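You operate a simulated robot arm through the tools that you are given. There is no shell and no other tool. Be economical: measure what you need, move in short steps, check, and stop when the job is done.

You run a simulated robot arm. Do the job below in one go: nothing can be reset, and whatever is moved stays where it is left.

JOB
Scoop coffee from the brown jar into the basket, to between its lines.
Fine: use the yellow scoop and lay it on the drainer; close jar and basket; hardly a crumb spilt. Where these are worked on the way, their far stop is far enough and under half their travel is too little: coffee basket.
Where things are to end (x, y in the base frame): yellow coffee scoop within 60 mm of [650, 300].

Only the result counts: the job must be done as asked and must still hold three seconds after the hand-in. Knocking over, shifting, dropping, spilling or breaking anything else fails it.

ROBOT AND FRAMES
A 6-joint arm with a two-finger parallel gripper, fixed in place. Base frame: the origin is at the foot of the arm, x ahead of it, y to its left, z up. Lengths are in mm, angles in rad, forces in N, time in s.
With the tool pointing down near the work surface it reaches from about 360 to 760 mm from the base axis. Its first joint turns from -1.152 to 1.152 rad. Payload 2.45 kg.
The tool frame sits at the grasp point between the pads (the TCP): z along the fingers, y along the line on which they close. The tips reach 24 mm beyond it. The gripper opens to 68 mm. The fingers are 17 mm wide and 10 mm thick; the gripper's body (40 by 70 mm) begins 41 mm behind the TCP.
Orientation is told as [roll, pitch, yaw] about the base's x, y, z axes, in that order, counted from this pose: with the fingers straight down and closing along the base's y, the tool's x points along the base's -x, its y along +y and its z along -z.

CONTROLS
- The arm moves only by the tool jog_arm. Its argument "plan" is a list of rows, each a list of 7 numbers: the shift along the tool's x, y, z in units of 25 mm (1.0 is 25 mm), then the turn, a rotation vector about the tool's x, y, z in units of 6 degrees (1.0 is 6 degrees), then the finger opening in mm, from 0 to 68. In form: [[tx, ty, tz, rx, ry, rz, gripper], ...]. A call has 1 to 20 rows; each row shifts and turns the commanded pose from where the row before left it, along the tool's axes as they then stand. A call with a number of a shift or a turn outside -1 to 1 is refused whole. Rows are played at 5 a second. More than 50 mm and 0.15 rad between two rows, or a gripper value outside its range, and nothing of the call is played. Where a pose cannot be reached the arm comes as near as it can. A force on the tool above 40 N (or 10 N above the force at the start of the call, whichever is more), or a blocked arm, ends the call early, and 0.2 s more pass. Each finger travels about 108 mm/s and halts on what it meets, pressing with about 36 N; the grip force reading is that of the motor and also rises with nothing between the fingers. The clock runs only during rows and for 0.2 s after the last one: add rows that do not move to give the fingers time. It gives the time, the measured TCP pose, the force on the tool (base axes), the opening and the grip force at its end, in the units of the frame above (readings bear some noise), with the torque about the TCP (base axes, N m) and any sound that the robot's microphone picked up.
- Cameras (640 x 400 px; columns grow to the right, rows downward): "scene" is fixed at [176.3, 415.1, 1483.8]; the picture's right is [-0.70, -0.72, 0.00], its down [-0.29, 0.28, -0.92] and it looks along [0.66, -0.64, -0.40] (base axes); focal length 214 px, centre (320, 200). "wrist" rides on the gripper at [84, 11, -75] in the tool frame; the picture's right is [-0.13, 0.99, 0.00], its down [-0.60, -0.08, -0.79] and it looks along [-0.79, -0.10, 0.61] (tool axes); focal length 251 px, centre (320, 200). There is no depth. A picture from a camera that has moved, and an enlarged one, comes with that camera's place and axes in the base frame and with its lens.
- get_image(camera): a new picture of that camera. No time passes.
- close_up(camera, box): a new picture of the part [left, top, right, bottom] of that camera's present view, enlarged. No time passes.
- sign_off(): hands the job in; it is judged then, once.

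Go step by step. Nothing tells you positions but the pictures and the camera data: compare them with the known pose of the tool, close in by small moves and look again before you grip or let go. The budget is 120 turns and 76 pictures, counting those below and the enlarged ones. Unless the task says otherwise, let go and move clear before handing in, and close with one line.

The tools are called after "Request:" by a JSON object that holds its "api" and its "payload". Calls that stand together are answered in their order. jog_arm: Moves the arm, as the interface text tells. Its arguments: {"type":"object","properties":{"plan":{"type":"array"}},"required":["plan"]} The other tools are called the same way: get_image (camera) takes a picture; close_up (camera, box) takes an enlarged picture of a part of a camera's view; sign_off () hands the job in.

At the start:

```text
time_s: 0.0
ee_pos: [433.5, 45.0, 1410.7]
orientation: [-0.001, 0.0, 0.0]
ft_force: [-0.7, -0.6, 0.1]
wrist_torque: [0.01, -0.01, -0.01]
finger_gap: 68.0
grip_force: 0.1
```

scene: 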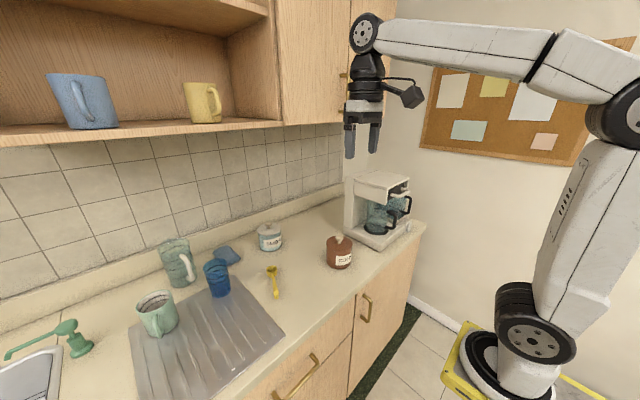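
wrist: 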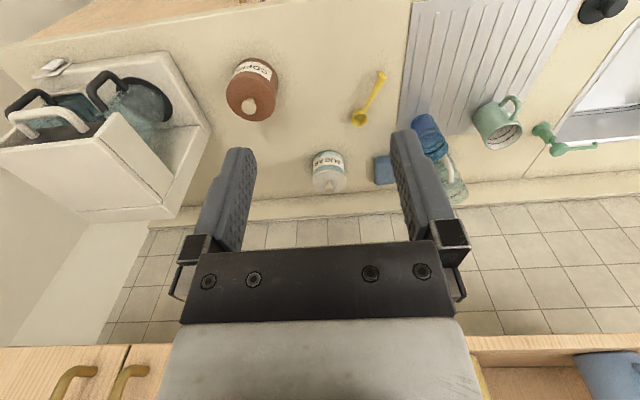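

I see a counter with the brown coffee jar, a sugar jar, a yellow scoop beside the drainer, and a coffee machine on the right. First I look closer at each of them.

Request:
{"api": "close_up", "payload": {"camera": "scene", "box": [320, 150, 440, 275]}}

Request:
{"api": "close_up", "payload": {"camera": "scene", "box": [130, 210, 360, 350]}}

Request:
{"api": "close_up", "payload": {"camera": "wrist", "box": [0, 40, 220, 220]}}

Request:
{"api": "close_up", "payload": {"camera": "wrist", "box": [210, 40, 420, 200]}}

```text
3.20 times, centred on (380, 212) of scene
camera zoom: at [176.3, 415.1, 1483.8], right [-0.7, -0.72, 0.0], down [-0.29, 0.28, -0.92], along [0.66, -0.64, -0.4], focal length 686 px, centre (128, 160)
```

zoom: 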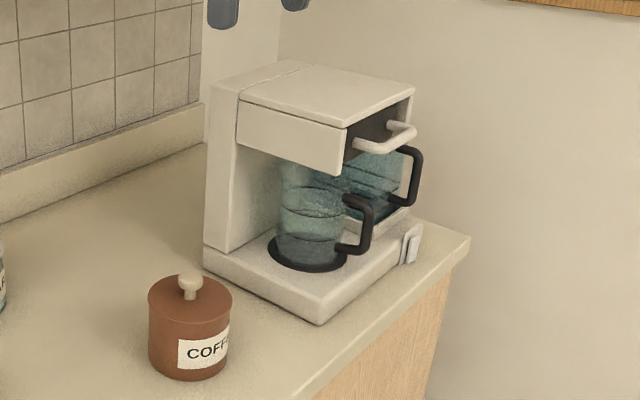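

```text
2.78 times, centred on (245, 280) of scene
camera zoom: at [176.3, 415.1, 1483.8], right [-0.7, -0.72, 0.0], down [-0.29, 0.28, -0.92], along [0.66, -0.64, -0.4], focal length 597 px, centre (529, -23)
```

zoom: 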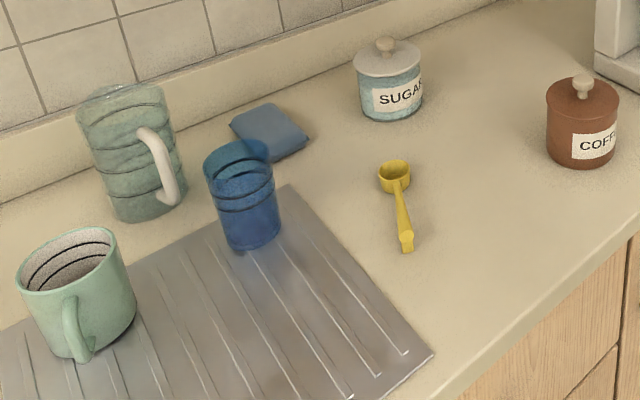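

```text
2.22 times, centred on (110, 130) of wrist
camera zoom: at [349.5, 56.6, 1483.8], right [0.13, 0.99, 0.0], down [0.6, -0.08, 0.79], along [0.79, -0.1, -0.61], focal length 559 px, centre (787, 356)
```

zoom: 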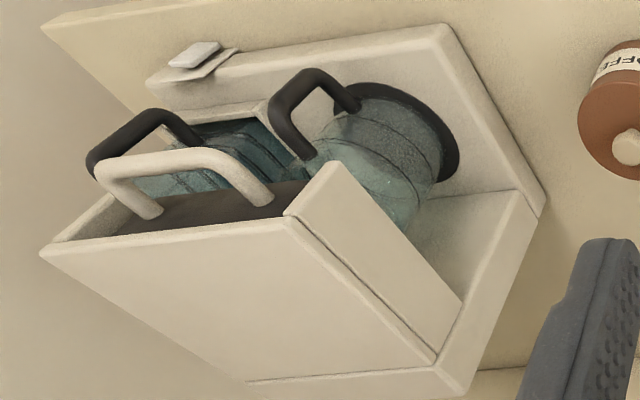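

```text
2.50 times, centred on (315, 120) of wrist
camera zoom: at [349.5, 56.6, 1483.8], right [0.13, 0.99, 0.0], down [0.6, -0.08, 0.79], along [0.79, -0.1, -0.61], focal length 629 px, centre (332, 400)
```

zoom: 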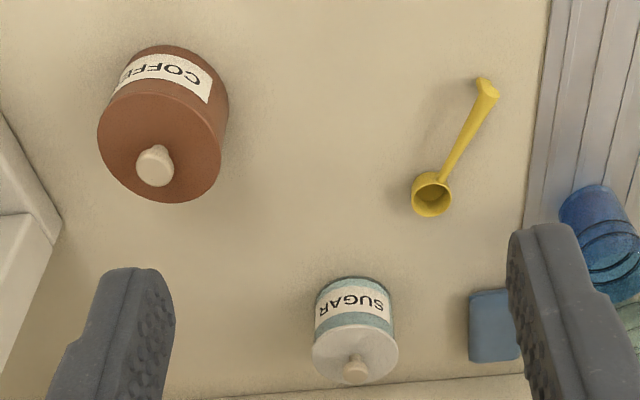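

The basket handle seems to be a white bar near (500, -350, 1178), the jar knob near (605, -112, 1046), and the scoop near (743, 110) to (645, 161). I'll move the wrist camera in front of the machine for a better view.

Request:
{"api": "jog_arm", "payload": {"plan": [[0.3, -1, -0.3, 0, 0, 0, 68], [0.3, -1, -0.3, 0, 0, 0, 68], [0.3, -1, -0.3, 0, 0, 0, 68], [0.3, -1, -0.3, 0, 0, 0, 68], [0.3, -1, -0.3, 0, 0, 0, 68], [0.3, -1, -0.3, 0, 0, 0, 68], [0, -1, 0, 0, 0, 0, 68], [0, -1, 0, 0, 0, 0, 68], [0, -1, 0, 0, 0, 0, 68], [0, -1, 0, 0, 0, 0, 68], [0, -1, 0, 0, 0, 0, 68], [0, -1, 0, 0, 0, 0, 68], [0, -1, 0, 0, 0, 0, 68]]}}

Request:
{"api": "get_image", "payload": {"camera": "wrist"}}

```text
time_s: 2.8
ee_pos: [388.0, -281.6, 1453.0]
orientation: [0.0, 0.0, -0.001]
ft_force: [-0.8, -0.3, -1.1]
wrist_torque: [-0.01, -0.02, -0.02]
finger_gap: 67.9
grip_force: 0.1
```

```text
69 pictures are left
camera wrist: at [304.1, -269.1, 1527.4], right [0.13, 0.99, 0.0], down [0.6, -0.08, 0.79], along [0.79, -0.1, -0.61], focal length 251 px, centre (320, 200)
```

wrist: 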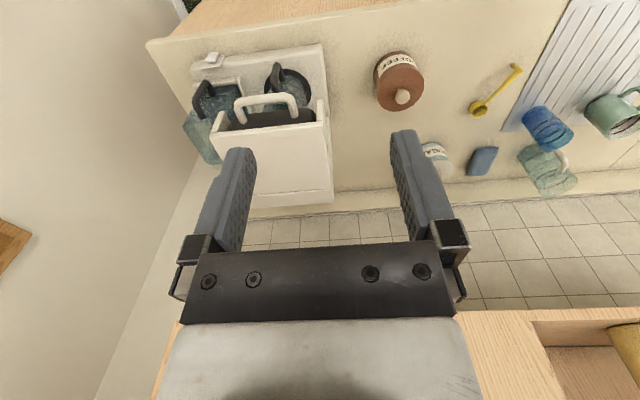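

Request:
{"api": "close_up", "payload": {"camera": "wrist", "box": [140, 30, 340, 215]}}

```text
2.16 times, centred on (240, 122) of wrist
camera zoom: at [304.1, -269.1, 1527.4], right [0.13, 0.99, 0.0], down [0.6, -0.08, 0.79], along [0.79, -0.1, -0.61], focal length 544 px, centre (493, 368)
```

zoom: 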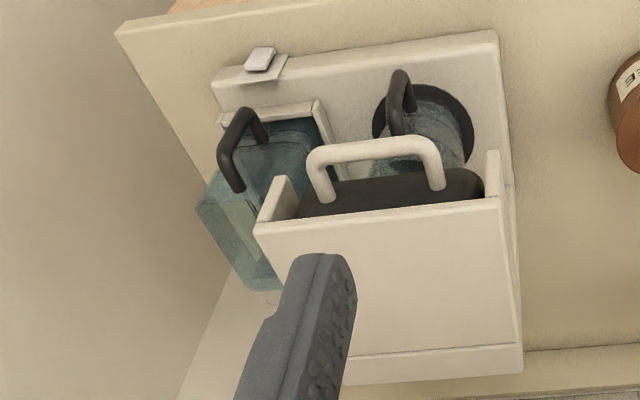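

The basket is a dark drawer with a white bar handle in front, and a water tank sits to its right. I move closer for a precise fix.

Request:
{"api": "jog_arm", "payload": {"plan": [[-0.3, -0.75, 1, 0, 0, 0, 68], [-0.3, -0.75, 1, 0, 0, 0, 68], [-0.3, -0.75, 1, 0, 0, 0, 68], [-0.3, -0.75, 1, 0, 0, 0, 68], [0, -0.75, 0.9, 0, 0, 0, 68], [0, 0, 0, 0, 0, 0, 68]]}}

Request:
{"api": "get_image", "payload": {"camera": "wrist"}}

Request:
{"api": "close_up", "payload": {"camera": "scene", "box": [330, 120, 430, 270]}}

```text
time_s: 4.2
ee_pos: [414.8, -373.3, 1330.2]
orientation: [0.0, 0.0, 0.002]
ft_force: [0.6, 0.4, -0.1]
wrist_torque: [-0.02, 0.01, 0.0]
finger_gap: 68.2
grip_force: 0.1
```

```text
67 pictures are left
camera wrist: at [331.1, -361.2, 1405.2], right [0.13, 0.99, 0.0], down [0.6, -0.08, 0.79], along [0.79, -0.1, -0.61], focal length 251 px, centre (320, 200)
```

wrist: 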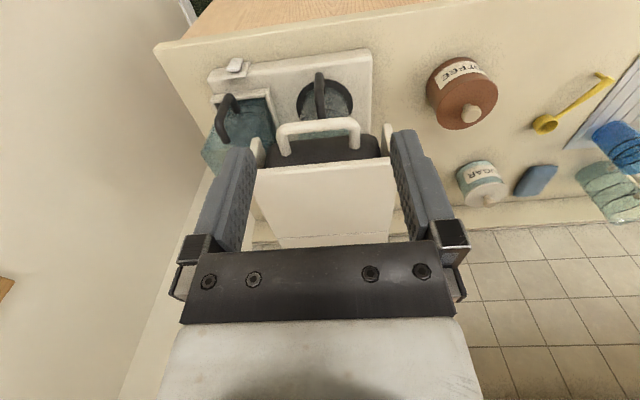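

```text
2.67 times, centred on (380, 195) of scene
camera zoom: at [176.3, 415.1, 1483.8], right [-0.7, -0.72, 0.0], down [-0.29, 0.28, -0.92], along [0.66, -0.64, -0.4], focal length 572 px, centre (160, 213)
```

zoom: 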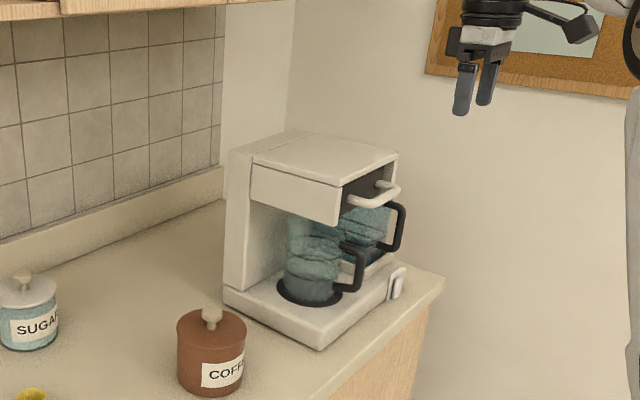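

Best estimate is the bar centre at about (508, -380, 1155). I turn the gripper a quarter so the fingers close along x and the camera looks at the bar end-on.

Request:
{"api": "jog_arm", "payload": {"plan": [[0, 0, 0, 0, 0, 1, 60], [0, 0, 0, 0, 0, 1, 60], [0, 0, 0, 0, 0, 1, 60], [0, 0, 0, 0, 0, 1, 60], [0, 0, 0, 0, 0, 1, 60], [0, 0, 0, 0, 0, 1, 60], [0, 0, 0, 0, 0, 1, 60], [0, 0, 0, 0, 0, 1, 60], [0, 0, 0, 0, 0, 1, 60], [0, 0, 0, 0, 0, 1, 60], [0, 0, 0, 0, 0, 1, 60], [0, 0, 0, 0, 0, 1, 60], [0, 0, 0, 0, 0, 1, 60], [0, 0, 0, 0, 0, 1, 60], [0, 0, 0, 0, 0, 1, 60], [0, 0, 0, 0, 0, 0, 60]]}}

Request:
{"api": "jog_arm", "payload": {"plan": [[0, 1, 0.8, 0, 0, 0, 60], [0, 1, 0.8, 0, 0, 0, 60], [0, 1, 0.8, 0, 0, 0, 60], [0, 0.6, 0.8, 0, 0, 0, 60], [0, 0, 0, 0, 0, 0, 60]]}}

Request:
{"api": "get_image", "payload": {"camera": "wrist"}}

```text
time_s: 7.6
ee_pos: [420.3, -374.0, 1332.7]
orientation: [0.002, 0.001, -1.57]
ft_force: [-1.3, -0.2, -0.5]
wrist_torque: [0.01, 0.02, -0.01]
finger_gap: 60.0
grip_force: 0.0
```

```text
time_s: 8.8
ee_pos: [510.3, -371.4, 1251.4]
orientation: [0.001, 0.0, -1.571]
ft_force: [-0.4, 0.3, -0.7]
wrist_torque: [-0.02, -0.01, 0.0]
finger_gap: 59.9
grip_force: 0.1
```

```text
65 pictures are left
camera wrist: at [521.2, -287.5, 1326.5], right [0.99, -0.13, 0.0], down [-0.08, -0.6, 0.79], along [-0.1, -0.79, -0.61], focal length 251 px, centre (320, 200)
```

wrist: 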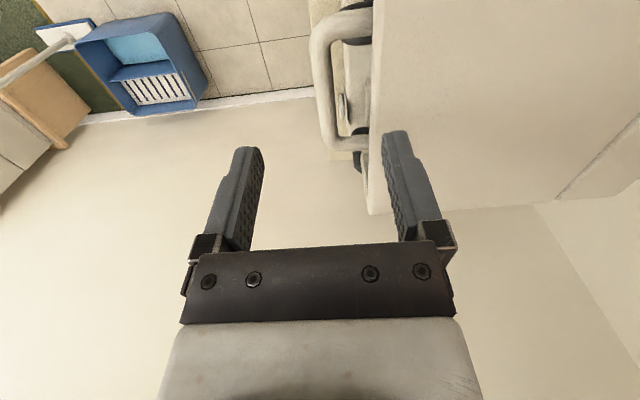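

The bar is centred at about x=513, y=-385, about 27 mm ahead of the housing face. I narrow the fingers and come down partway before checking.

Request:
{"api": "jog_arm", "payload": {"plan": [[-0.5, 0.1, 0.4, 0, 0, 0, 26], [0, 0, 0.7, 0, 0, 0, 26], [0, 0, 0, 0, 0, 0, 26]]}}

Request:
{"api": "close_up", "payload": {"camera": "wrist", "box": [220, 0, 480, 220]}}

Request:
{"api": "close_up", "payload": {"camera": "scene", "box": [350, 120, 450, 220]}}

```text
time_s: 9.6
ee_pos: [512.4, -386.2, 1224.9]
orientation: [0.001, 0.001, -1.568]
ft_force: [0.4, -0.5, 0.7]
wrist_torque: [0.0, 0.0, 0.02]
finger_gap: 26.0
grip_force: 0.1
```

```text
1.82 times, centred on (350, 110) of wrist
camera zoom: at [523.2, -301.1, 1298.7], right [0.99, -0.13, 0.0], down [-0.08, -0.6, 0.79], along [-0.1, -0.79, -0.61], focal length 457 px, centre (266, 364)
```

zoom: 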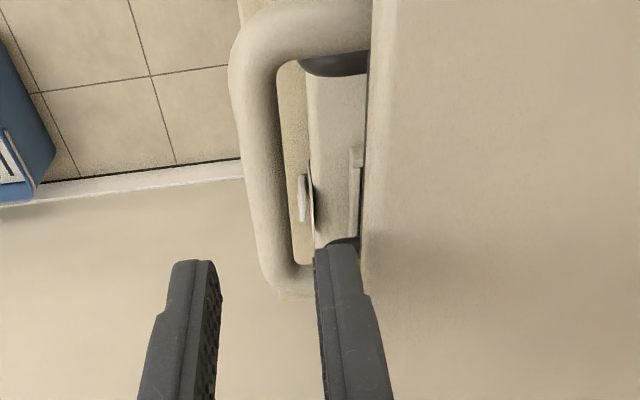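

```text
4.00 times, centred on (400, 170) of scene
camera zoom: at [176.3, 415.1, 1483.8], right [-0.7, -0.72, 0.0], down [-0.29, 0.28, -0.92], along [0.66, -0.64, -0.4], focal length 858 px, centre (0, 320)
```

zoom: 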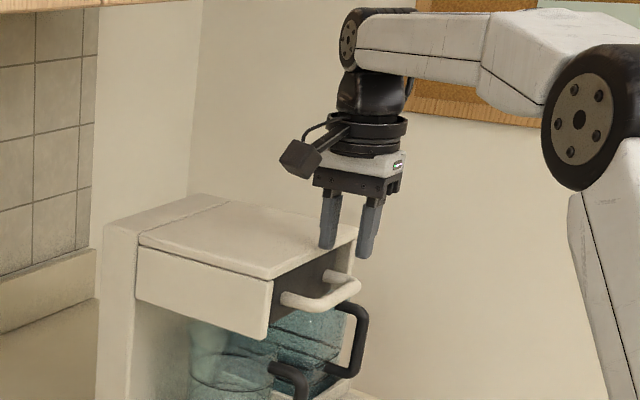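

The right finger should pass between the bar (506–519) and the housing (about 540). I lower in small steps.

Request:
{"api": "jog_arm", "payload": {"plan": [[0, 0.05, 0.6, 0, 0, 0, 26], [0, 0, 0.6, 0, 0, 0, 26], [0, 0, 0.6, 0, 0, 0, 26], [0, 0, 0.5, 0, 0, 0, 26], [0, 0, 0, 0, 0, 0, 26]]}}

Request:
{"api": "close_up", "payload": {"camera": "scene", "box": [350, 120, 450, 220]}}

Request:
{"api": "close_up", "payload": {"camera": "wrist", "box": [220, 0, 480, 220]}}

```text
time_s: 10.8
ee_pos: [514.8, -388.0, 1167.0]
orientation: [-0.001, -0.001, -1.567]
ft_force: [0.4, 0.4, -0.2]
wrist_torque: [0.0, 0.01, -0.02]
finger_gap: 25.7
grip_force: 0.2
```

```text
4.00 times, centred on (400, 170) of scene
camera zoom: at [176.3, 415.1, 1483.8], right [-0.7, -0.72, 0.0], down [-0.29, 0.28, -0.92], along [0.66, -0.64, -0.4], focal length 858 px, centre (0, 320)
```

zoom: 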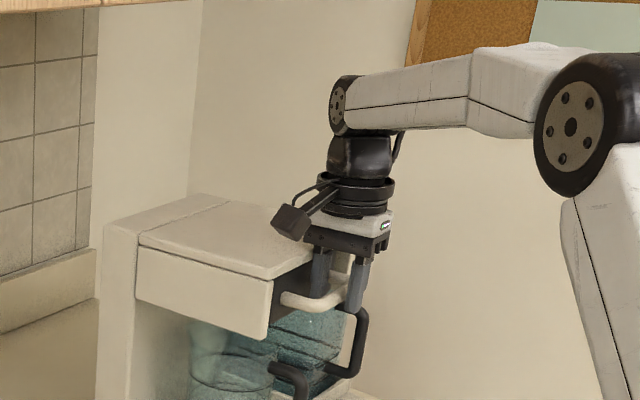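

```text
1.82 times, centred on (350, 110) of wrist
camera zoom: at [524.6, -302.7, 1240.7], right [0.99, -0.13, 0.0], down [-0.08, -0.6, 0.79], along [-0.1, -0.79, -0.61], focal length 457 px, centre (266, 364)
```

zoom: 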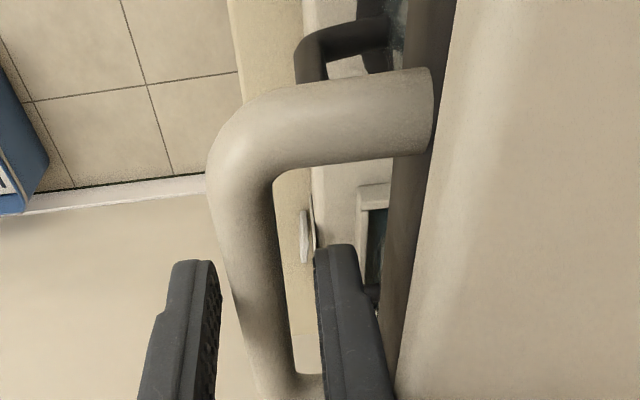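

The bar is between the fingers, about 15 mm above the tips, which is enough to grip. I close gently and check.

Request:
{"api": "jog_arm", "payload": {"plan": [[0, 0, 0.1, 0, 0, 0, 18], [0, 0, 0, 0, 0, 0, 8], [0, 0, 0, 0, 0, 0, 8]]}}

```text
time_s: 11.6
ee_pos: [513.5, -386.1, 1164.3]
orientation: [0.0, -0.001, -1.569]
ft_force: [-4.6, -1.7, 1.2]
wrist_torque: [0.19, 0.04, 0.5]
finger_gap: 13.7
grip_force: 33.5
```

Gripped at 13.7 mm. I pull toward -x.

Request:
{"api": "jog_arm", "payload": {"plan": [[0, -0.4, 0, 0, 0, 0, 8], [0, -0.4, 0, 0, 0, 0, 8], [0, -0.4, 0, 0, 0, 0, 8], [0, -0.4, 0, 0, 0, 0, 8], [0, 0, 0, 0, 0, 0, 8]]}}

Request:
{"api": "get_image", "payload": {"camera": "wrist"}}

Request:
{"api": "close_up", "payload": {"camera": "scene", "box": [330, 120, 450, 220]}}

```text
time_s: 12.8
ee_pos: [472.0, -385.9, 1165.2]
orientation: [0.002, 0.0, -1.57]
ft_force: [1.0, 0.8, 6.9]
wrist_torque: [0.37, 0.02, 0.49]
finger_gap: 13.6
grip_force: 33.4
```

```text
60 pictures are left
camera wrist: at [483.1, -302.0, 1238.5], right [0.99, -0.13, 0.0], down [-0.08, -0.6, 0.79], along [-0.1, -0.79, -0.61], focal length 251 px, centre (320, 200)
```

wrist: 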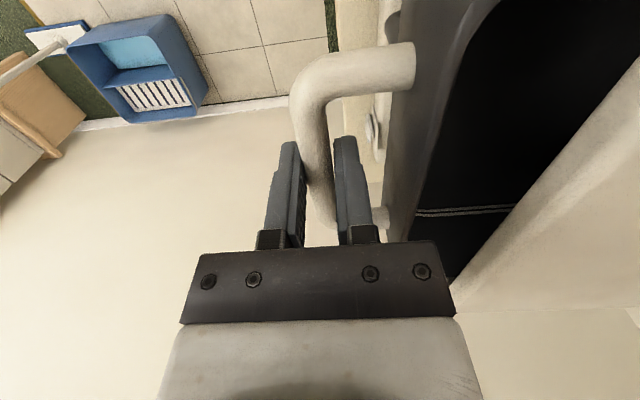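

```text
4.00 times, centred on (390, 170) of scene
camera zoom: at [176.2, 415.2, 1483.8], right [-0.7, -0.72, 0.0], down [-0.29, 0.28, -0.92], along [0.66, -0.64, -0.4], focal length 858 px, centre (40, 320)
```

zoom: 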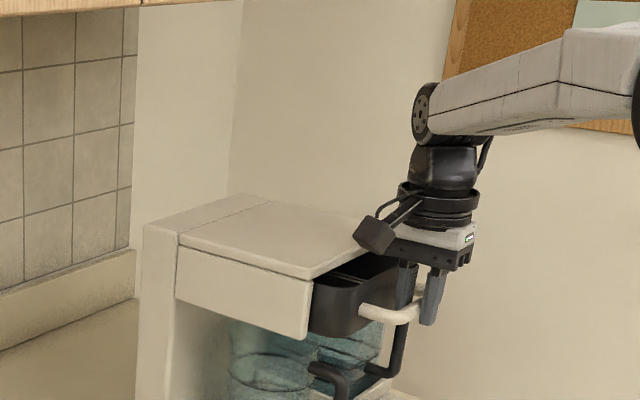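

It is a drawer, and the fill lines show inside. I keep pulling until it stops.

Request:
{"api": "jog_arm", "payload": {"plan": [[0, -0.4, 0, 0, 0, 0, 8], [0, -0.4, 0, 0, 0, 0, 8], [0, -0.4, 0, 0, 0, 0, 8], [0, 0, 0, 0, 0, 0, 8]]}}

Request:
{"api": "jog_arm", "payload": {"plan": [[0, -0.2, 0, 0, 0, 0, 8], [0, -0.2, 0, 0, 0, 0, 8], [0, -0.2, 0, 0, 0, 0, 8], [0, -0.2, 0, 0, 0, 0, 8], [0, -0.2, 0, 0, 0, 0, 8], [0, -0.2, 0, 0, 0, 0, 8], [0, 0, 0, 0, 0, 0, 8]]}}

Request:
{"api": "get_image", "payload": {"camera": "wrist"}}

```text
time_s: 13.8
ee_pos: [443.1, -387.6, 1164.1]
orientation: [0.0, -0.002, -1.57]
ft_force: [0.3, -4.1, 0.7]
wrist_torque: [-0.89, -0.06, 0.48]
finger_gap: 13.7
grip_force: 33.6
```

```text
time_s: 15.4
ee_pos: [412.4, -386.6, 1164.9]
orientation: [0.001, 0.001, -1.568]
ft_force: [0.2, -6.1, -2.8]
wrist_torque: [-0.96, -0.07, 0.44]
finger_gap: 14.0
grip_force: 33.3
```

```text
58 pictures are left
camera wrist: at [423.6, -302.0, 1238.5], right [0.99, -0.13, 0.0], down [-0.08, -0.6, 0.79], along [-0.1, -0.79, -0.61], focal length 251 px, centre (320, 200)
```

wrist: 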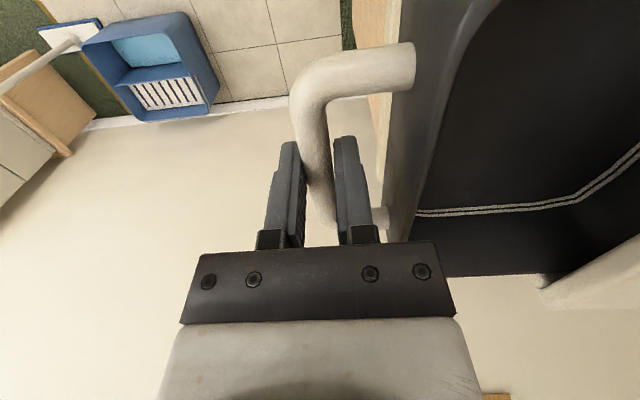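

Open by 101 mm and still moving freely, so I keep going slowly.

Request:
{"api": "jog_arm", "payload": {"plan": [[0, -0.2, 0, 0, 0, 0, 8], [0, -0.2, 0, 0, 0, 0, 8], [0, -0.2, 0, 0, 0, 0, 8], [0, -0.2, 0, 0, 0, 0, 8], [0, -0.2, 0, 0, 0, 0, 8], [0, -0.2, 0, 0, 0, 0, 8], [0, 0, 0, 0, 0, 0, 8]]}}

Request:
{"api": "close_up", "payload": {"camera": "scene", "box": [330, 120, 450, 220]}}

```text
time_s: 17.1
ee_pos: [388.1, -386.5, 1164.7]
orientation: [0.011, -0.004, -1.566]
ft_force: [10.4, -4.4, -4.9]
wrist_torque: [0.12, -0.14, 0.35]
finger_gap: 13.7
grip_force: 33.5
stopped in row 7: the force on the tool passed its limit at 41 N (the readings are from after the stop); the commanded pose is now the measured one
```

```text
4.00 times, centred on (390, 170) of scene
camera zoom: at [176.7, 414.9, 1483.8], right [-0.7, -0.72, 0.0], down [-0.29, 0.28, -0.92], along [0.66, -0.64, -0.4], focal length 858 px, centre (40, 320)
```

zoom: 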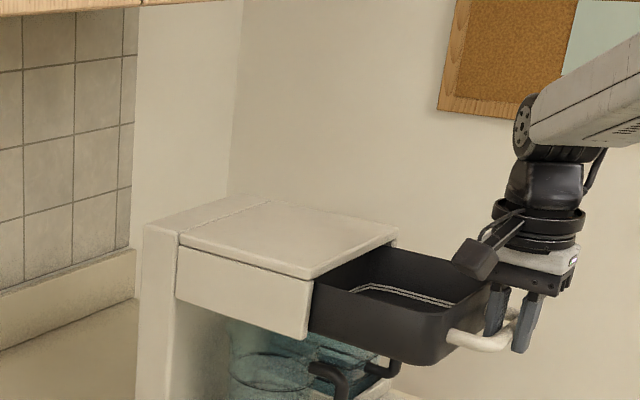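

The drawer is at its far stop, with the handle at x≈388. I let go and rise straight up.

Request:
{"api": "jog_arm", "payload": {"plan": [[0, 0, 0, 0, 0, 0, 28], [0, 0, 0, 0, 0, 0, 28], [0, 0, -1, 0, 0, 0, 28], [0, 0, -1, 0, 0, 0, 28], [0, 0, -1, 0, 0, 0, 28], [0, 0, -1, 0, 0, 0, 28], [0, 0, -1, 0, 0, 0, 28], [0, 0, -1, 0, 0, 0, 28], [0, 0, -0.5, 0, 0, 0, 28]]}}

Request:
{"api": "get_image", "payload": {"camera": "wrist"}}

```text
time_s: 19.1
ee_pos: [383.0, -384.5, 1328.4]
orientation: [0.011, -0.002, -1.569]
ft_force: [0.2, -0.1, -0.6]
wrist_torque: [0.0, 0.0, 0.01]
finger_gap: 27.9
grip_force: 0.0
```

```text
56 pictures are left
camera wrist: at [392.8, -299.6, 1402.5], right [0.99, -0.13, 0.01], down [-0.08, -0.6, 0.79], along [-0.09, -0.79, -0.61], focal length 251 px, centre (320, 200)
```

wrist: 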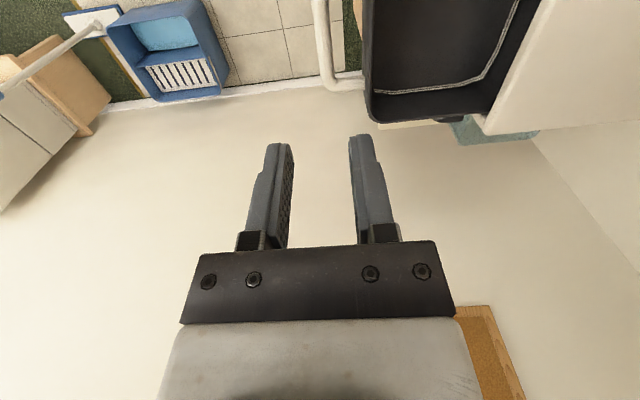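

Now the lid: I turn the gripper back and move above the coffee jar.

Request:
{"api": "jog_arm", "payload": {"plan": [[0, 0, 0, 0, 0, -1, 50], [0, 0, 0, 0, 0, -1, 50], [0, 0, 0, 0, 0, -1, 50], [0, 0, 0, 0, 0, -1, 50], [0, 0, 0, 0, 0, -1, 50], [0, 0, 0, 0, 0, -1, 50], [0, 0, 0, 0, 0, -1, 50], [0, 0, 0, 0, 0, -1, 50], [0, 0, 0, 0, 0, -1, 50], [0, 0, 0, 0, 0, -1, 50], [0, 0, 0, 0, 0, -1, 50], [0, 0, 0, 0, 0, -1, 50], [0, 0, 0, 0, 0, -1, 50], [0, 0, 0, 0, 0, -1, 50], [0, 0, 0, 0, 0, -1, 50], [0, 0, 0, 0.1, 0, 0, 50]]}}

Request:
{"api": "jog_arm", "payload": {"plan": [[0, 1, 0, 0, 0, 0, 50], [-0.2, 1, 0, 0, 0, 0, 50], [-1, 1, 0, 0, 0, 0, 50], [-1, 1, 0, 0, 0, 0, 50], [-1, 1, 0, 0, 0, 0, 50], [-1, 1, 0.5, 0, 0, 0, 50], [-1, 1, 0.9, 0, 0, 0, 50], [-1, 1, 0.9, 0, 0, 0, 50], [-1, 1, 0.9, 0, 0, 0, 50], [-1, 1, 0.9, 0, 0, 0, 50], [0, 0.9, 0.9, 0, 0, 0, 50], [0, 0, 0.9, 0, 0, 0, 50], [0, 0, 0, 0, 0, 0, 50]]}}

Request:
{"api": "get_image", "payload": {"camera": "wrist"}}

```text
time_s: 22.5
ee_pos: [384.1, -384.6, 1326.7]
orientation: [-0.014, -0.01, 0.006]
ft_force: [-0.3, 0.1, 0.4]
wrist_torque: [0.01, 0.03, -0.04]
finger_gap: 50.2
grip_force: 0.1
```

```text
time_s: 25.3
ee_pos: [590.2, -113.4, 1177.6]
orientation: [-0.013, -0.009, 0.004]
ft_force: [-1.0, 0.7, -0.7]
wrist_torque: [-0.01, 0.0, -0.03]
finger_gap: 50.1
grip_force: 0.1
```

```text
55 pictures are left
camera wrist: at [505.4, -101.4, 1249.9], right [0.13, 0.99, -0.01], down [0.6, -0.07, 0.8], along [0.79, -0.11, -0.6], focal length 251 px, centre (320, 200)
```

wrist: 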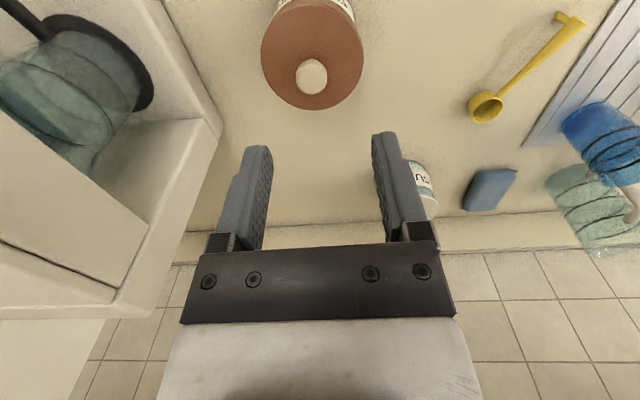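

The knob is near (607, -124), about 25 mm wide. I centre over it and descend.

Request:
{"api": "jog_arm", "payload": {"plan": [[-0.65, -0.42, 1, -0.12, 0.09, 0, 50], [0, 0, 1, 0, 0, 0, 50], [0, 0, 1, 0, 0, 0, 50], [0, 0, 1, 0, 0, 0, 50], [0, 0, 0, 0, 0, 0, 50]]}}

Request:
{"api": "get_image", "payload": {"camera": "wrist"}}

Request:
{"api": "close_up", "payload": {"camera": "scene", "box": [290, 180, 390, 280]}}

```text
time_s: 26.5
ee_pos: [609.1, -126.2, 1078.1]
orientation: [-0.001, -0.003, 0.005]
ft_force: [0.8, -0.5, 0.5]
wrist_torque: [-0.01, 0.02, 0.03]
finger_gap: 50.0
grip_force: 0.0
```

```text
54 pictures are left
camera wrist: at [523.7, -114.2, 1151.3], right [0.13, 0.99, 0.0], down [0.6, -0.08, 0.79], along [0.79, -0.1, -0.61], focal length 251 px, centre (320, 200)
```

wrist: 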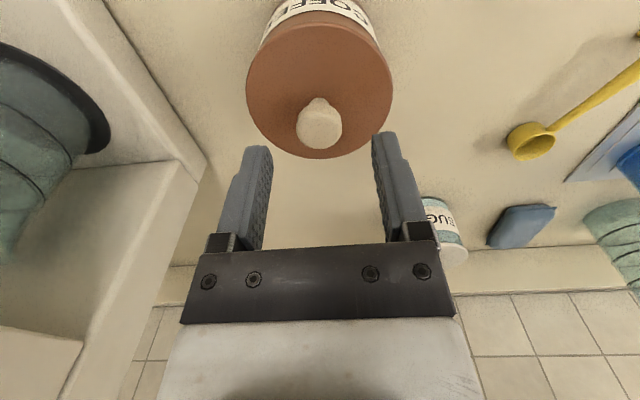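

```text
4.00 times, centred on (340, 230) of scene
camera zoom: at [176.3, 415.1, 1483.8], right [-0.7, -0.72, 0.0], down [-0.29, 0.28, -0.92], along [0.66, -0.64, -0.4], focal length 858 px, centre (240, 80)
```

zoom: 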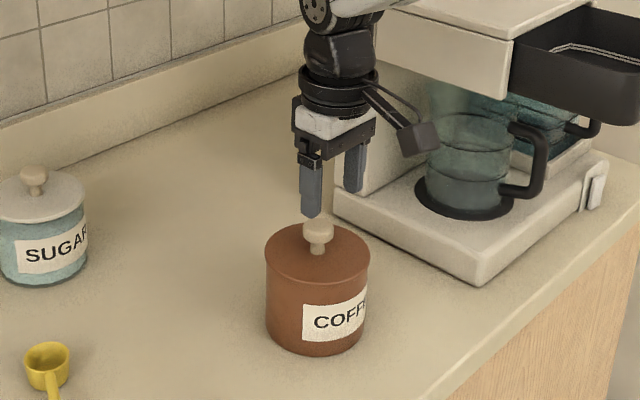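

The ball of the knob is near (613, -123, 1032). I go down a bit more and look again.

Request:
{"api": "jog_arm", "payload": {"plan": [[-0.16, 0.1, 0.5, 0, 0, 0, 44], [0, 0, 0.6, 0, 0, 0, 44], [0, 0, 0, 0, 0, 0, 44]]}}

Request:
{"api": "get_image", "payload": {"camera": "wrist"}}

Request:
{"api": "close_up", "payload": {"camera": "scene", "box": [310, 200, 370, 260]}}

```text
time_s: 27.3
ee_pos: [611.0, -124.4, 1052.1]
orientation: [-0.001, 0.001, 0.003]
ft_force: [0.2, -0.2, -1.0]
wrist_torque: [-0.02, 0.04, 0.0]
finger_gap: 43.9
grip_force: 0.0
```

```text
52 pictures are left
camera wrist: at [527.2, -112.0, 1126.0], right [0.13, 0.99, 0.0], down [0.6, -0.08, 0.79], along [0.79, -0.1, -0.61], focal length 251 px, centre (320, 200)
```

wrist: 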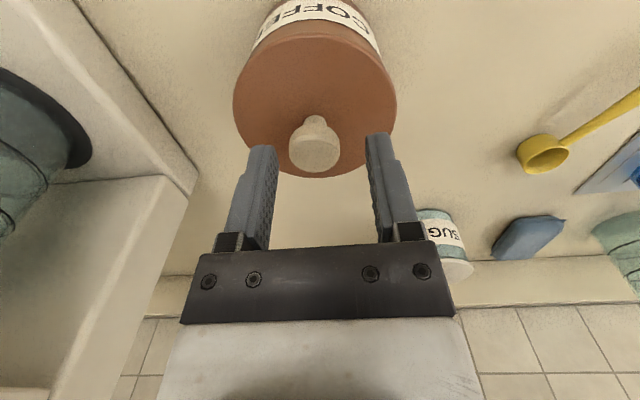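

```text
6.67 times, centred on (340, 230) of scene
camera zoom: at [176.3, 415.1, 1483.8], right [-0.7, -0.72, 0.0], down [-0.29, 0.28, -0.92], along [0.66, -0.64, -0.4], focal length 1430 px, centre (187, 0)
```

zoom: 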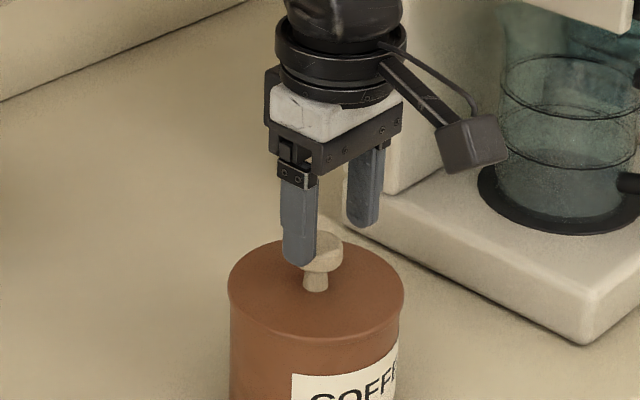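

The fingers are about 9 mm short in x and 3 mm off in y. I correct that, lower 11 mm and close on the cap.

Request:
{"api": "jog_arm", "payload": {"plan": [[-0.36, -0.12, 0, 0, 0, 0, 44], [0, 0, 0.45, 0, 0, 0, 44], [0, 0, 0, 0, 0, 0, 30], [0, 0, 0, 0, 0, 0, 18], [0, 0, 0, 0, 0, 0, 18]]}}

Request:
{"api": "close_up", "payload": {"camera": "scene", "box": [310, 200, 370, 260]}}

```text
time_s: 28.5
ee_pos: [620.2, -125.1, 1041.0]
orientation: [-0.002, -0.002, 0.004]
ft_force: [0.0, -2.7, 1.6]
wrist_torque: [-0.04, -0.08, -0.08]
finger_gap: 28.1
grip_force: 36.0
```

```text
6.67 times, centred on (340, 230) of scene
camera zoom: at [176.3, 415.0, 1483.8], right [-0.7, -0.72, 0.0], down [-0.29, 0.28, -0.92], along [0.66, -0.64, -0.4], focal length 1430 px, centre (187, 0)
```

zoom: 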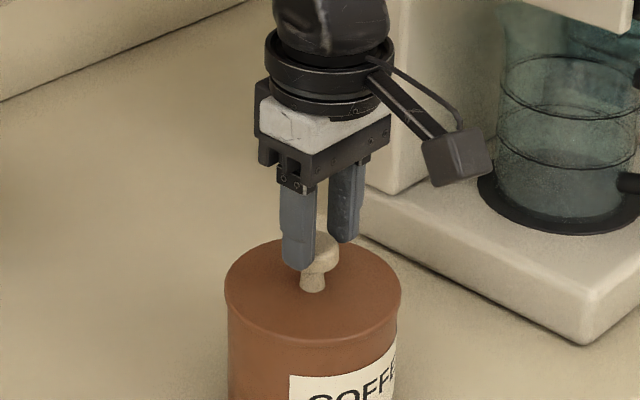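

Gripped at 28 mm. I lift slowly.

Request:
{"api": "jog_arm", "payload": {"plan": [[0, 0, -0.2, 0, 0, 0, 18], [0, 0, -0.3, 0, 0, 0, 18], [0, 0, -0.6, 0, 0, 0, 18], [0, 0, -1, 0, 0, 0, 18], [0, 0, -1, 0, 0, 0, 18], [0, 0, -1, 0, 0, 0, 18], [0, 0, 0, 0, 0, 0, 18]]}}

Request:
{"api": "get_image", "payload": {"camera": "wrist"}}

Request:
{"api": "close_up", "payload": {"camera": "scene", "box": [230, 180, 390, 320]}}

```text
time_s: 30.1
ee_pos: [617.8, -126.0, 1142.1]
orientation: [-0.001, -0.001, 0.003]
ft_force: [0.3, 0.3, 0.7]
wrist_torque: [-0.03, 0.0, 0.0]
finger_gap: 17.9
grip_force: 0.0
heard: snap
```

```text
49 pictures are left
camera wrist: at [533.6, -115.6, 1216.3], right [0.13, 0.99, 0.0], down [0.6, -0.08, 0.79], along [0.79, -0.1, -0.61], focal length 251 px, centre (320, 200)
```

wrist: 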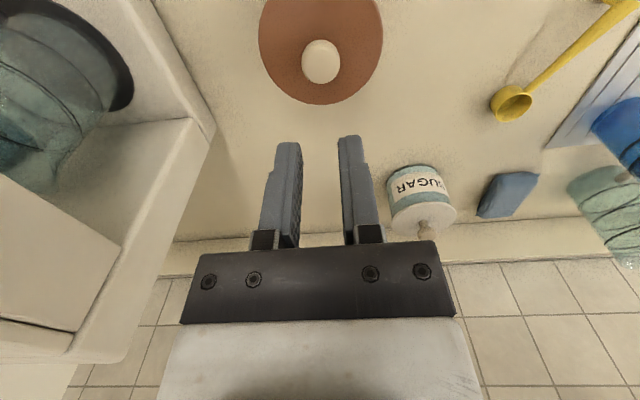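

```text
2.86 times, centred on (310, 250) of scene
camera zoom: at [176.3, 415.1, 1483.8], right [-0.7, -0.72, 0.0], down [-0.29, 0.28, -0.92], along [0.66, -0.64, -0.4], focal length 613 px, centre (349, 57)
```

zoom: 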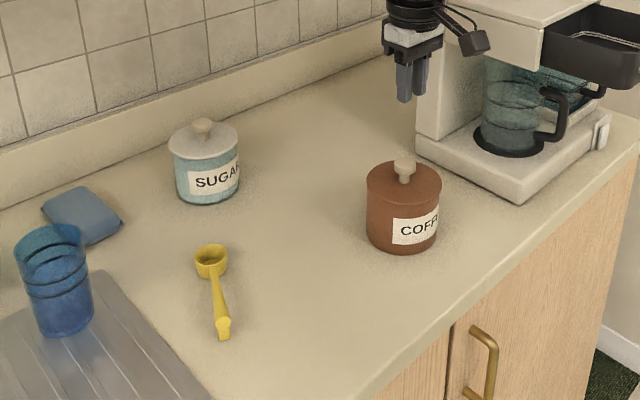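

The fingers slipped off the cap because the grip was too high; the lid stayed on. I regrip about 9 mm lower.

Request:
{"api": "jog_arm", "payload": {"plan": [[0, 0, 0, 0, 0, 0, 46], [0, 0, 1, 0, 0, 0, 46], [0, 0, 1, 0, 0, 0, 46], [0, 0, 1, 0, 0, 0, 46], [0, 0, 1, 0, 0, 0, 46], [0, 0, 0.4, 0, 0, 0, 46], [0, 0, 0, 0, 0, 0, 46]]}}

Request:
{"api": "close_up", "payload": {"camera": "scene", "box": [310, 200, 370, 260]}}

Request:
{"api": "close_up", "payload": {"camera": "wrist", "box": [220, 80, 420, 220]}}

```text
time_s: 31.7
ee_pos: [618.4, -128.1, 1033.3]
orientation: [-0.001, -0.001, 0.005]
ft_force: [-0.3, -0.3, -0.1]
wrist_torque: [-0.02, 0.0, 0.02]
finger_gap: 46.0
grip_force: 0.1
```

```text
6.67 times, centred on (340, 230) of scene
camera zoom: at [176.3, 415.1, 1483.8], right [-0.7, -0.72, 0.0], down [-0.29, 0.28, -0.92], along [0.66, -0.64, -0.4], focal length 1430 px, centre (187, 0)
```

zoom: 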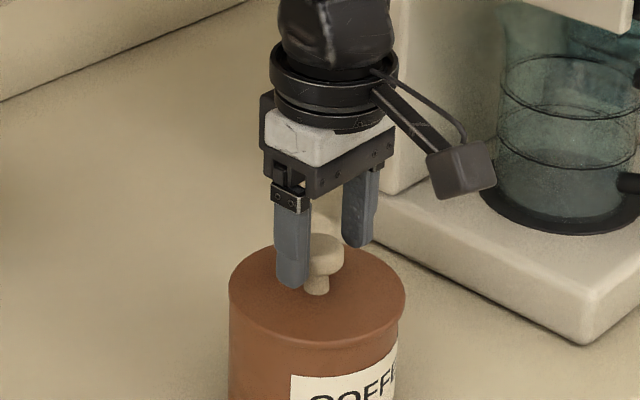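

```text
2.86 times, centred on (320, 150) of wrist
camera zoom: at [534.7, -116.6, 1106.2], right [0.13, 0.99, 0.0], down [0.6, -0.08, 0.79], along [0.79, -0.1, -0.61], focal length 718 px, centre (320, 343)
```

zoom: 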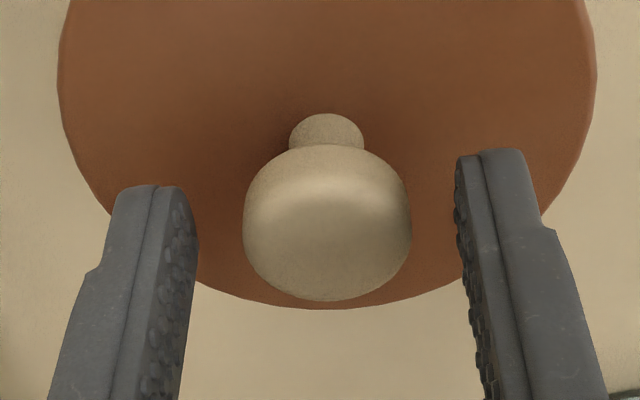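

Now the tips are at neck height and well centred. I close and lift gently.

Request:
{"api": "jog_arm", "payload": {"plan": [[0, 0, 0.08, 0, 0, 0, 34], [0, 0, 0, 0, 0, 0, 16], [0, 0, 0, 0, 0, 0, 16], [0, 0, 0, 0, 0, 0, 16]]}}

Request:
{"api": "jog_arm", "payload": {"plan": [[0, 0, -0.08, 0, 0, 0, 16], [0, 0, -0.08, 0, 0, 0, 16], [0, 0, -0.08, 0, 0, 0, 16], [0, 0, 0, 0, 0, 0, 16]]}}

Request:
{"api": "close_up", "payload": {"camera": "scene", "box": [310, 200, 370, 260]}}

```text
time_s: 32.7
ee_pos: [619.3, -127.1, 1031.0]
orientation: [0.0, -0.002, 0.002]
ft_force: [3.6, 0.1, 4.8]
wrist_torque: [0.15, -0.15, -0.11]
finger_gap: 28.2
grip_force: 36.3
heard: snap
```

```text
time_s: 33.7
ee_pos: [620.3, -125.8, 1036.8]
orientation: [-0.001, 0.001, 0.005]
ft_force: [0.4, 0.3, -0.6]
wrist_torque: [-0.01, -0.02, -0.03]
finger_gap: 28.1
grip_force: 36.2
heard: snap
```

```text
6.67 times, centred on (340, 230) of scene
camera zoom: at [176.3, 415.1, 1483.8], right [-0.7, -0.72, 0.0], down [-0.29, 0.28, -0.92], along [0.66, -0.64, -0.4], focal length 1430 px, centre (187, 0)
```

zoom: 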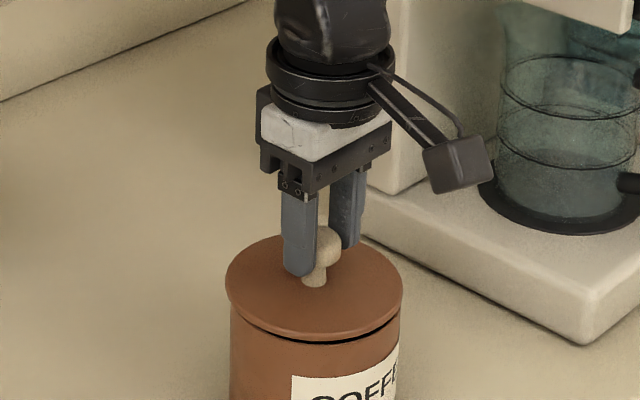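

The lid is off. I lift it clear and carry it to the free counter spot near (600, 10).

Request:
{"api": "jog_arm", "payload": {"plan": [[0, 0, -0.6, 0, 0, 0, 16], [0, 0, -1, 0, 0, 0, 16], [0, 0, -1, 0, 0, 0, 16], [0.2, 1, 0, 0, 0, 0, 16], [0.2, 1, 0, 0, 0, 0, 16], [0.2, 1, 0, 0, 0, 0, 16], [0.2, 1, 0, 0, 0, 0, 16], [0, 1, 0.5, 0, 0, 0, 16], [0, 0.5, 1, 0, 0, 0, 16], [0, 0, 1, 0, 0, 0, 16], [0, 0, 0, 0, 0, 0, 16]]}}

Request:
{"api": "close_up", "payload": {"camera": "scene", "box": [230, 180, 390, 320]}}

Request:
{"api": "get_image", "payload": {"camera": "wrist"}}

```text
time_s: 36.1
ee_pos: [600.9, 11.1, 1039.6]
orientation: [-0.001, 0.0, 0.004]
ft_force: [-0.7, -0.1, -0.2]
wrist_torque: [0.02, -0.02, 0.02]
finger_gap: 28.1
grip_force: 36.0
```

```text
2.86 times, centred on (310, 250) of scene
camera zoom: at [176.3, 415.1, 1483.8], right [-0.7, -0.72, 0.0], down [-0.29, 0.28, -0.92], along [0.66, -0.64, -0.4], focal length 613 px, centre (349, 57)
```

zoom: 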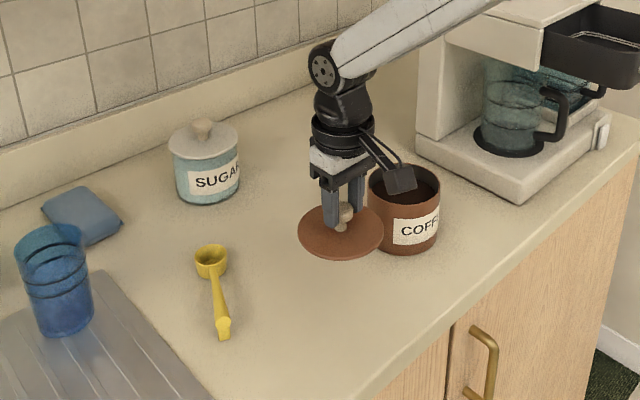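

```text
43 pictures are left
camera wrist: at [516.0, 21.6, 1113.2], right [0.13, 0.99, 0.0], down [0.6, -0.08, 0.79], along [0.79, -0.1, -0.61], focal length 251 px, centre (320, 200)
```

wrist: 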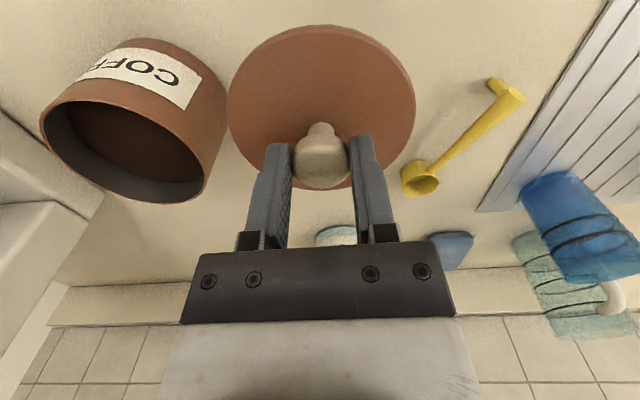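

The lid is a flat disc, and it will sit flat on the counter. I lower most of the way, then in small steps watching the force.

Request:
{"api": "jog_arm", "payload": {"plan": [[0, 0, 1, 0, 0, 0, 16], [0, 0, 1, 0, 0, 0, 16], [0, 0, 1, 0, 0, 0, 16], [0, 0, 0, 0, 0, 0, 16]]}}

Request:
{"api": "close_up", "payload": {"camera": "scene", "box": [280, 210, 360, 290]}}

```text
time_s: 37.1
ee_pos: [601.0, 11.0, 961.8]
orientation: [-0.001, 0.0, 0.005]
ft_force: [0.4, 0.3, -0.8]
wrist_torque: [-0.01, 0.01, 0.0]
finger_gap: 28.2
grip_force: 36.2
```

```text
5.00 times, centred on (320, 250) of scene
camera zoom: at [176.3, 415.1, 1483.8], right [-0.7, -0.72, 0.0], down [-0.29, 0.28, -0.92], along [0.66, -0.64, -0.4], focal length 1072 px, centre (320, -50)
```

zoom: 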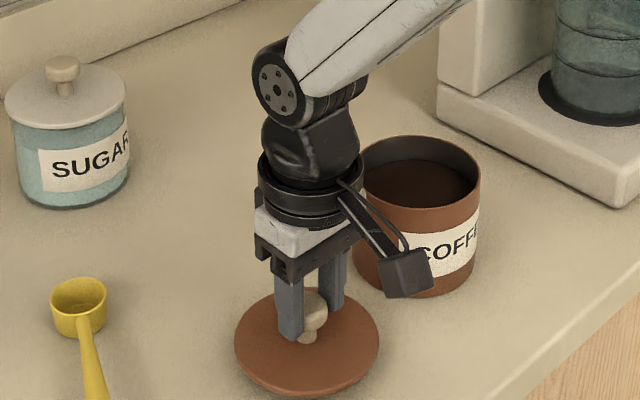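

Request:
{"api": "jog_arm", "payload": {"plan": [[0, 0, 0.2, 0, 0, 0, 16], [0, 0, 0.2, 0, 0, 0, 16], [0, 0, 0, 0, 0, 0, 16]]}}

Request:
{"api": "jog_arm", "payload": {"plan": [[0, 0, 0.15, 0, 0, 0, 16], [0, 0, 0.15, 0, 0, 0, 16], [0, 0, 0, 0, 0, 0, 16]]}}

Request:
{"api": "jog_arm", "payload": {"plan": [[0, 0, 0.1, 0, 0, 0, 16], [0, 0, 0.1, 0, 0, 0, 16], [0, 0, 0, 0, 0, 0, 16]]}}

```text
time_s: 37.9
ee_pos: [597.6, 10.2, 953.2]
orientation: [-0.003, -0.003, 0.004]
ft_force: [-4.9, -2.0, 14.9]
wrist_torque: [0.05, 0.37, 0.02]
finger_gap: 27.9
grip_force: 35.9
```

```text
time_s: 38.3
ee_pos: [601.4, 9.7, 954.6]
orientation: [-0.002, -0.006, 0.003]
ft_force: [-0.1, 0.0, 5.4]
wrist_torque: [0.11, 0.0, 0.04]
finger_gap: 27.9
grip_force: 35.9
stopped in row 1: the force on the tool passed its limit at 42 N (the readings are from after the stop); the commanded pose is now the measured one
```

```text
time_s: 38.9
ee_pos: [601.7, 10.0, 953.6]
orientation: [-0.003, -0.009, 0.003]
ft_force: [-0.2, 0.8, 3.7]
wrist_torque: [0.02, -0.04, 0.0]
finger_gap: 28.4
grip_force: 36.5
stopped in row 2: the force on the tool passed its limit at 45 N (the readings are from after the stop); the commanded pose is now the measured one
```

The lid rests on the counter. I release, rise, and go above the scoop handle with the gripper turned about 30°.

Request:
{"api": "jog_arm", "payload": {"plan": [[0, 0, 0, 0, 0, 0, 46], [0, 0, 0, 0, 0, 0, 50], [0, 0, -1, 0, 0, 0, 50], [0, 0, -1, 0, 0, 0, 50], [0, 0, -1, 0, 0, 0, 50], [0, 0, -1, 0, 0.09, 0, 50], [-1, 1, -1, 0, 0, 0, 50], [-1, 1, 0, 0, 0, 0, 50], [-0.4, 1, 0, 0, 0, 0, 50], [0, 1, 0, 0, 0, 0, 50], [0, 1, 0, 0, 0, 1, 50], [0, 0, 0, 0, 0, 1, 50], [0, 0, 0, 0, 0, 1, 50], [0, 0, 0, 0, 0, 1, 50], [0, 0, 0, 0, 0, 1, 50], [0, 0, 0, 0, 0, 0, 50]]}}

Request:
{"api": "get_image", "payload": {"camera": "wrist"}}

Request:
{"api": "close_up", "payload": {"camera": "scene", "box": [230, 210, 390, 310]}}

```text
time_s: 42.3
ee_pos: [660.9, 136.9, 1078.3]
orientation: [-0.002, 0.001, -0.523]
ft_force: [-0.3, -0.2, 0.1]
wrist_torque: [-0.01, -0.01, -0.05]
finger_gap: 50.0
grip_force: 0.1
```

```text
41 pictures are left
camera wrist: at [593.3, 188.3, 1151.4], right [0.61, 0.8, 0.0], down [0.49, -0.37, 0.79], along [0.63, -0.48, -0.61], focal length 251 px, centre (320, 200)
```

wrist: 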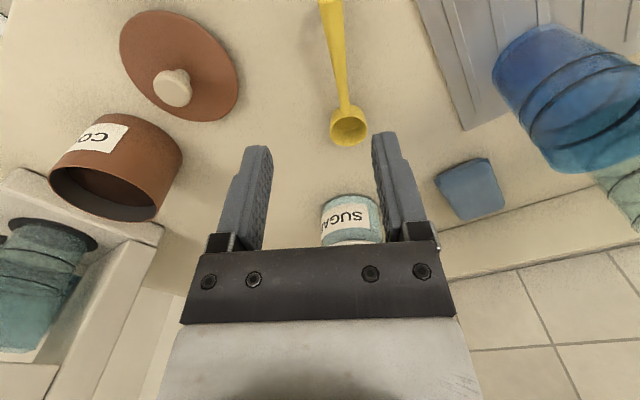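

```text
4.00 times, centred on (310, 260) of scene
camera zoom: at [176.3, 415.1, 1483.8], right [-0.7, -0.72, 0.0], down [-0.29, 0.28, -0.92], along [0.66, -0.64, -0.4], focal length 858 px, centre (360, -40)
```

zoom: 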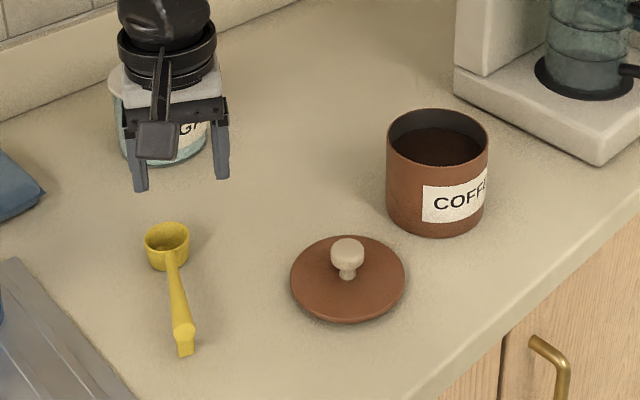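

The scoop's bowl rim is centred near (734, 115, 942), and its handle slopes down to (645, 159). I aim to grip near (675, 144) and descend to a check height.

Request:
{"api": "jog_arm", "payload": {"plan": [[0, 0, 0, 0, 0, -0.5, 40], [-0.37, 0.5, 0.9, 0, 0, 0, 40], [0, 0, 1, 0, 0, 0, 40], [0, 0, 1, 0, 0, 0, 40], [0, 0, 0.9, 0, 0, 0, 40], [0, 0, 0, 0, 0, 0, 40]]}}

Request:
{"api": "get_image", "payload": {"camera": "wrist"}}

Request:
{"api": "close_up", "payload": {"camera": "scene", "box": [240, 230, 320, 310]}}

```text
time_s: 43.7
ee_pos: [671.1, 141.0, 981.3]
orientation: [-0.004, 0.001, -0.467]
ft_force: [-0.3, 0.4, 0.5]
wrist_torque: [0.03, -0.03, -0.02]
finger_gap: 40.1
grip_force: 0.0
```

```text
39 pictures are left
camera wrist: at [601.3, 189.0, 1055.5], right [0.56, 0.83, 0.0], down [0.51, -0.34, 0.79], along [0.65, -0.45, -0.61], focal length 251 px, centre (320, 200)
```

wrist: 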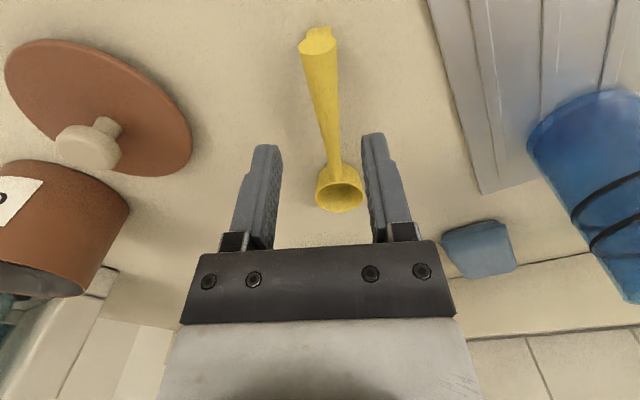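

```text
5.00 times, centred on (280, 270) of scene
camera zoom: at [176.3, 415.1, 1483.8], right [-0.7, -0.72, 0.0], down [-0.29, 0.28, -0.92], along [0.66, -0.64, -0.4], focal length 1072 px, centre (520, -150)
```

zoom: 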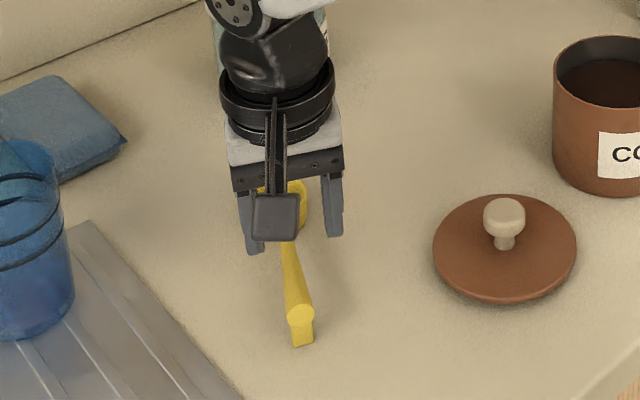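

The handle is level at about z=943 with a small foot at its end; its axis runs from (633, 165) to the bowl at (734, 115). I go to a grip point near (660, 151) at z≈946.

Request:
{"api": "jog_arm", "payload": {"plan": [[0.58, 0.18, 0.4, 0, 0, 0, 40], [0, 0, 0.6, 0, 0, 0, 40], [0, 0, 0.4, 0, 0, 0, 40], [0, 0, 0, 0, 0, 0, 40]]}}

Request:
{"api": "get_image", "payload": {"camera": "wrist"}}

```text
time_s: 44.7
ee_pos: [661.9, 151.7, 948.5]
orientation: [-0.001, 0.002, -0.47]
ft_force: [0.3, 0.4, 0.2]
wrist_torque: [0.02, -0.01, 0.0]
finger_gap: 39.9
grip_force: 0.1
```

```text
37 pictures are left
camera wrist: at [591.8, 201.4, 1021.9], right [0.56, 0.83, 0.0], down [0.51, -0.34, 0.79], along [0.65, -0.45, -0.61], focal length 251 px, centre (320, 200)
```

wrist: 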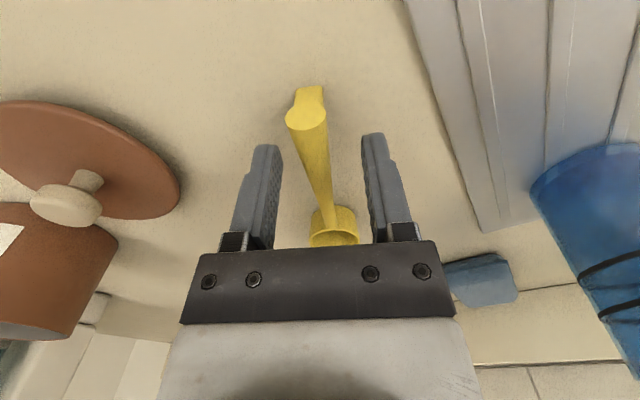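

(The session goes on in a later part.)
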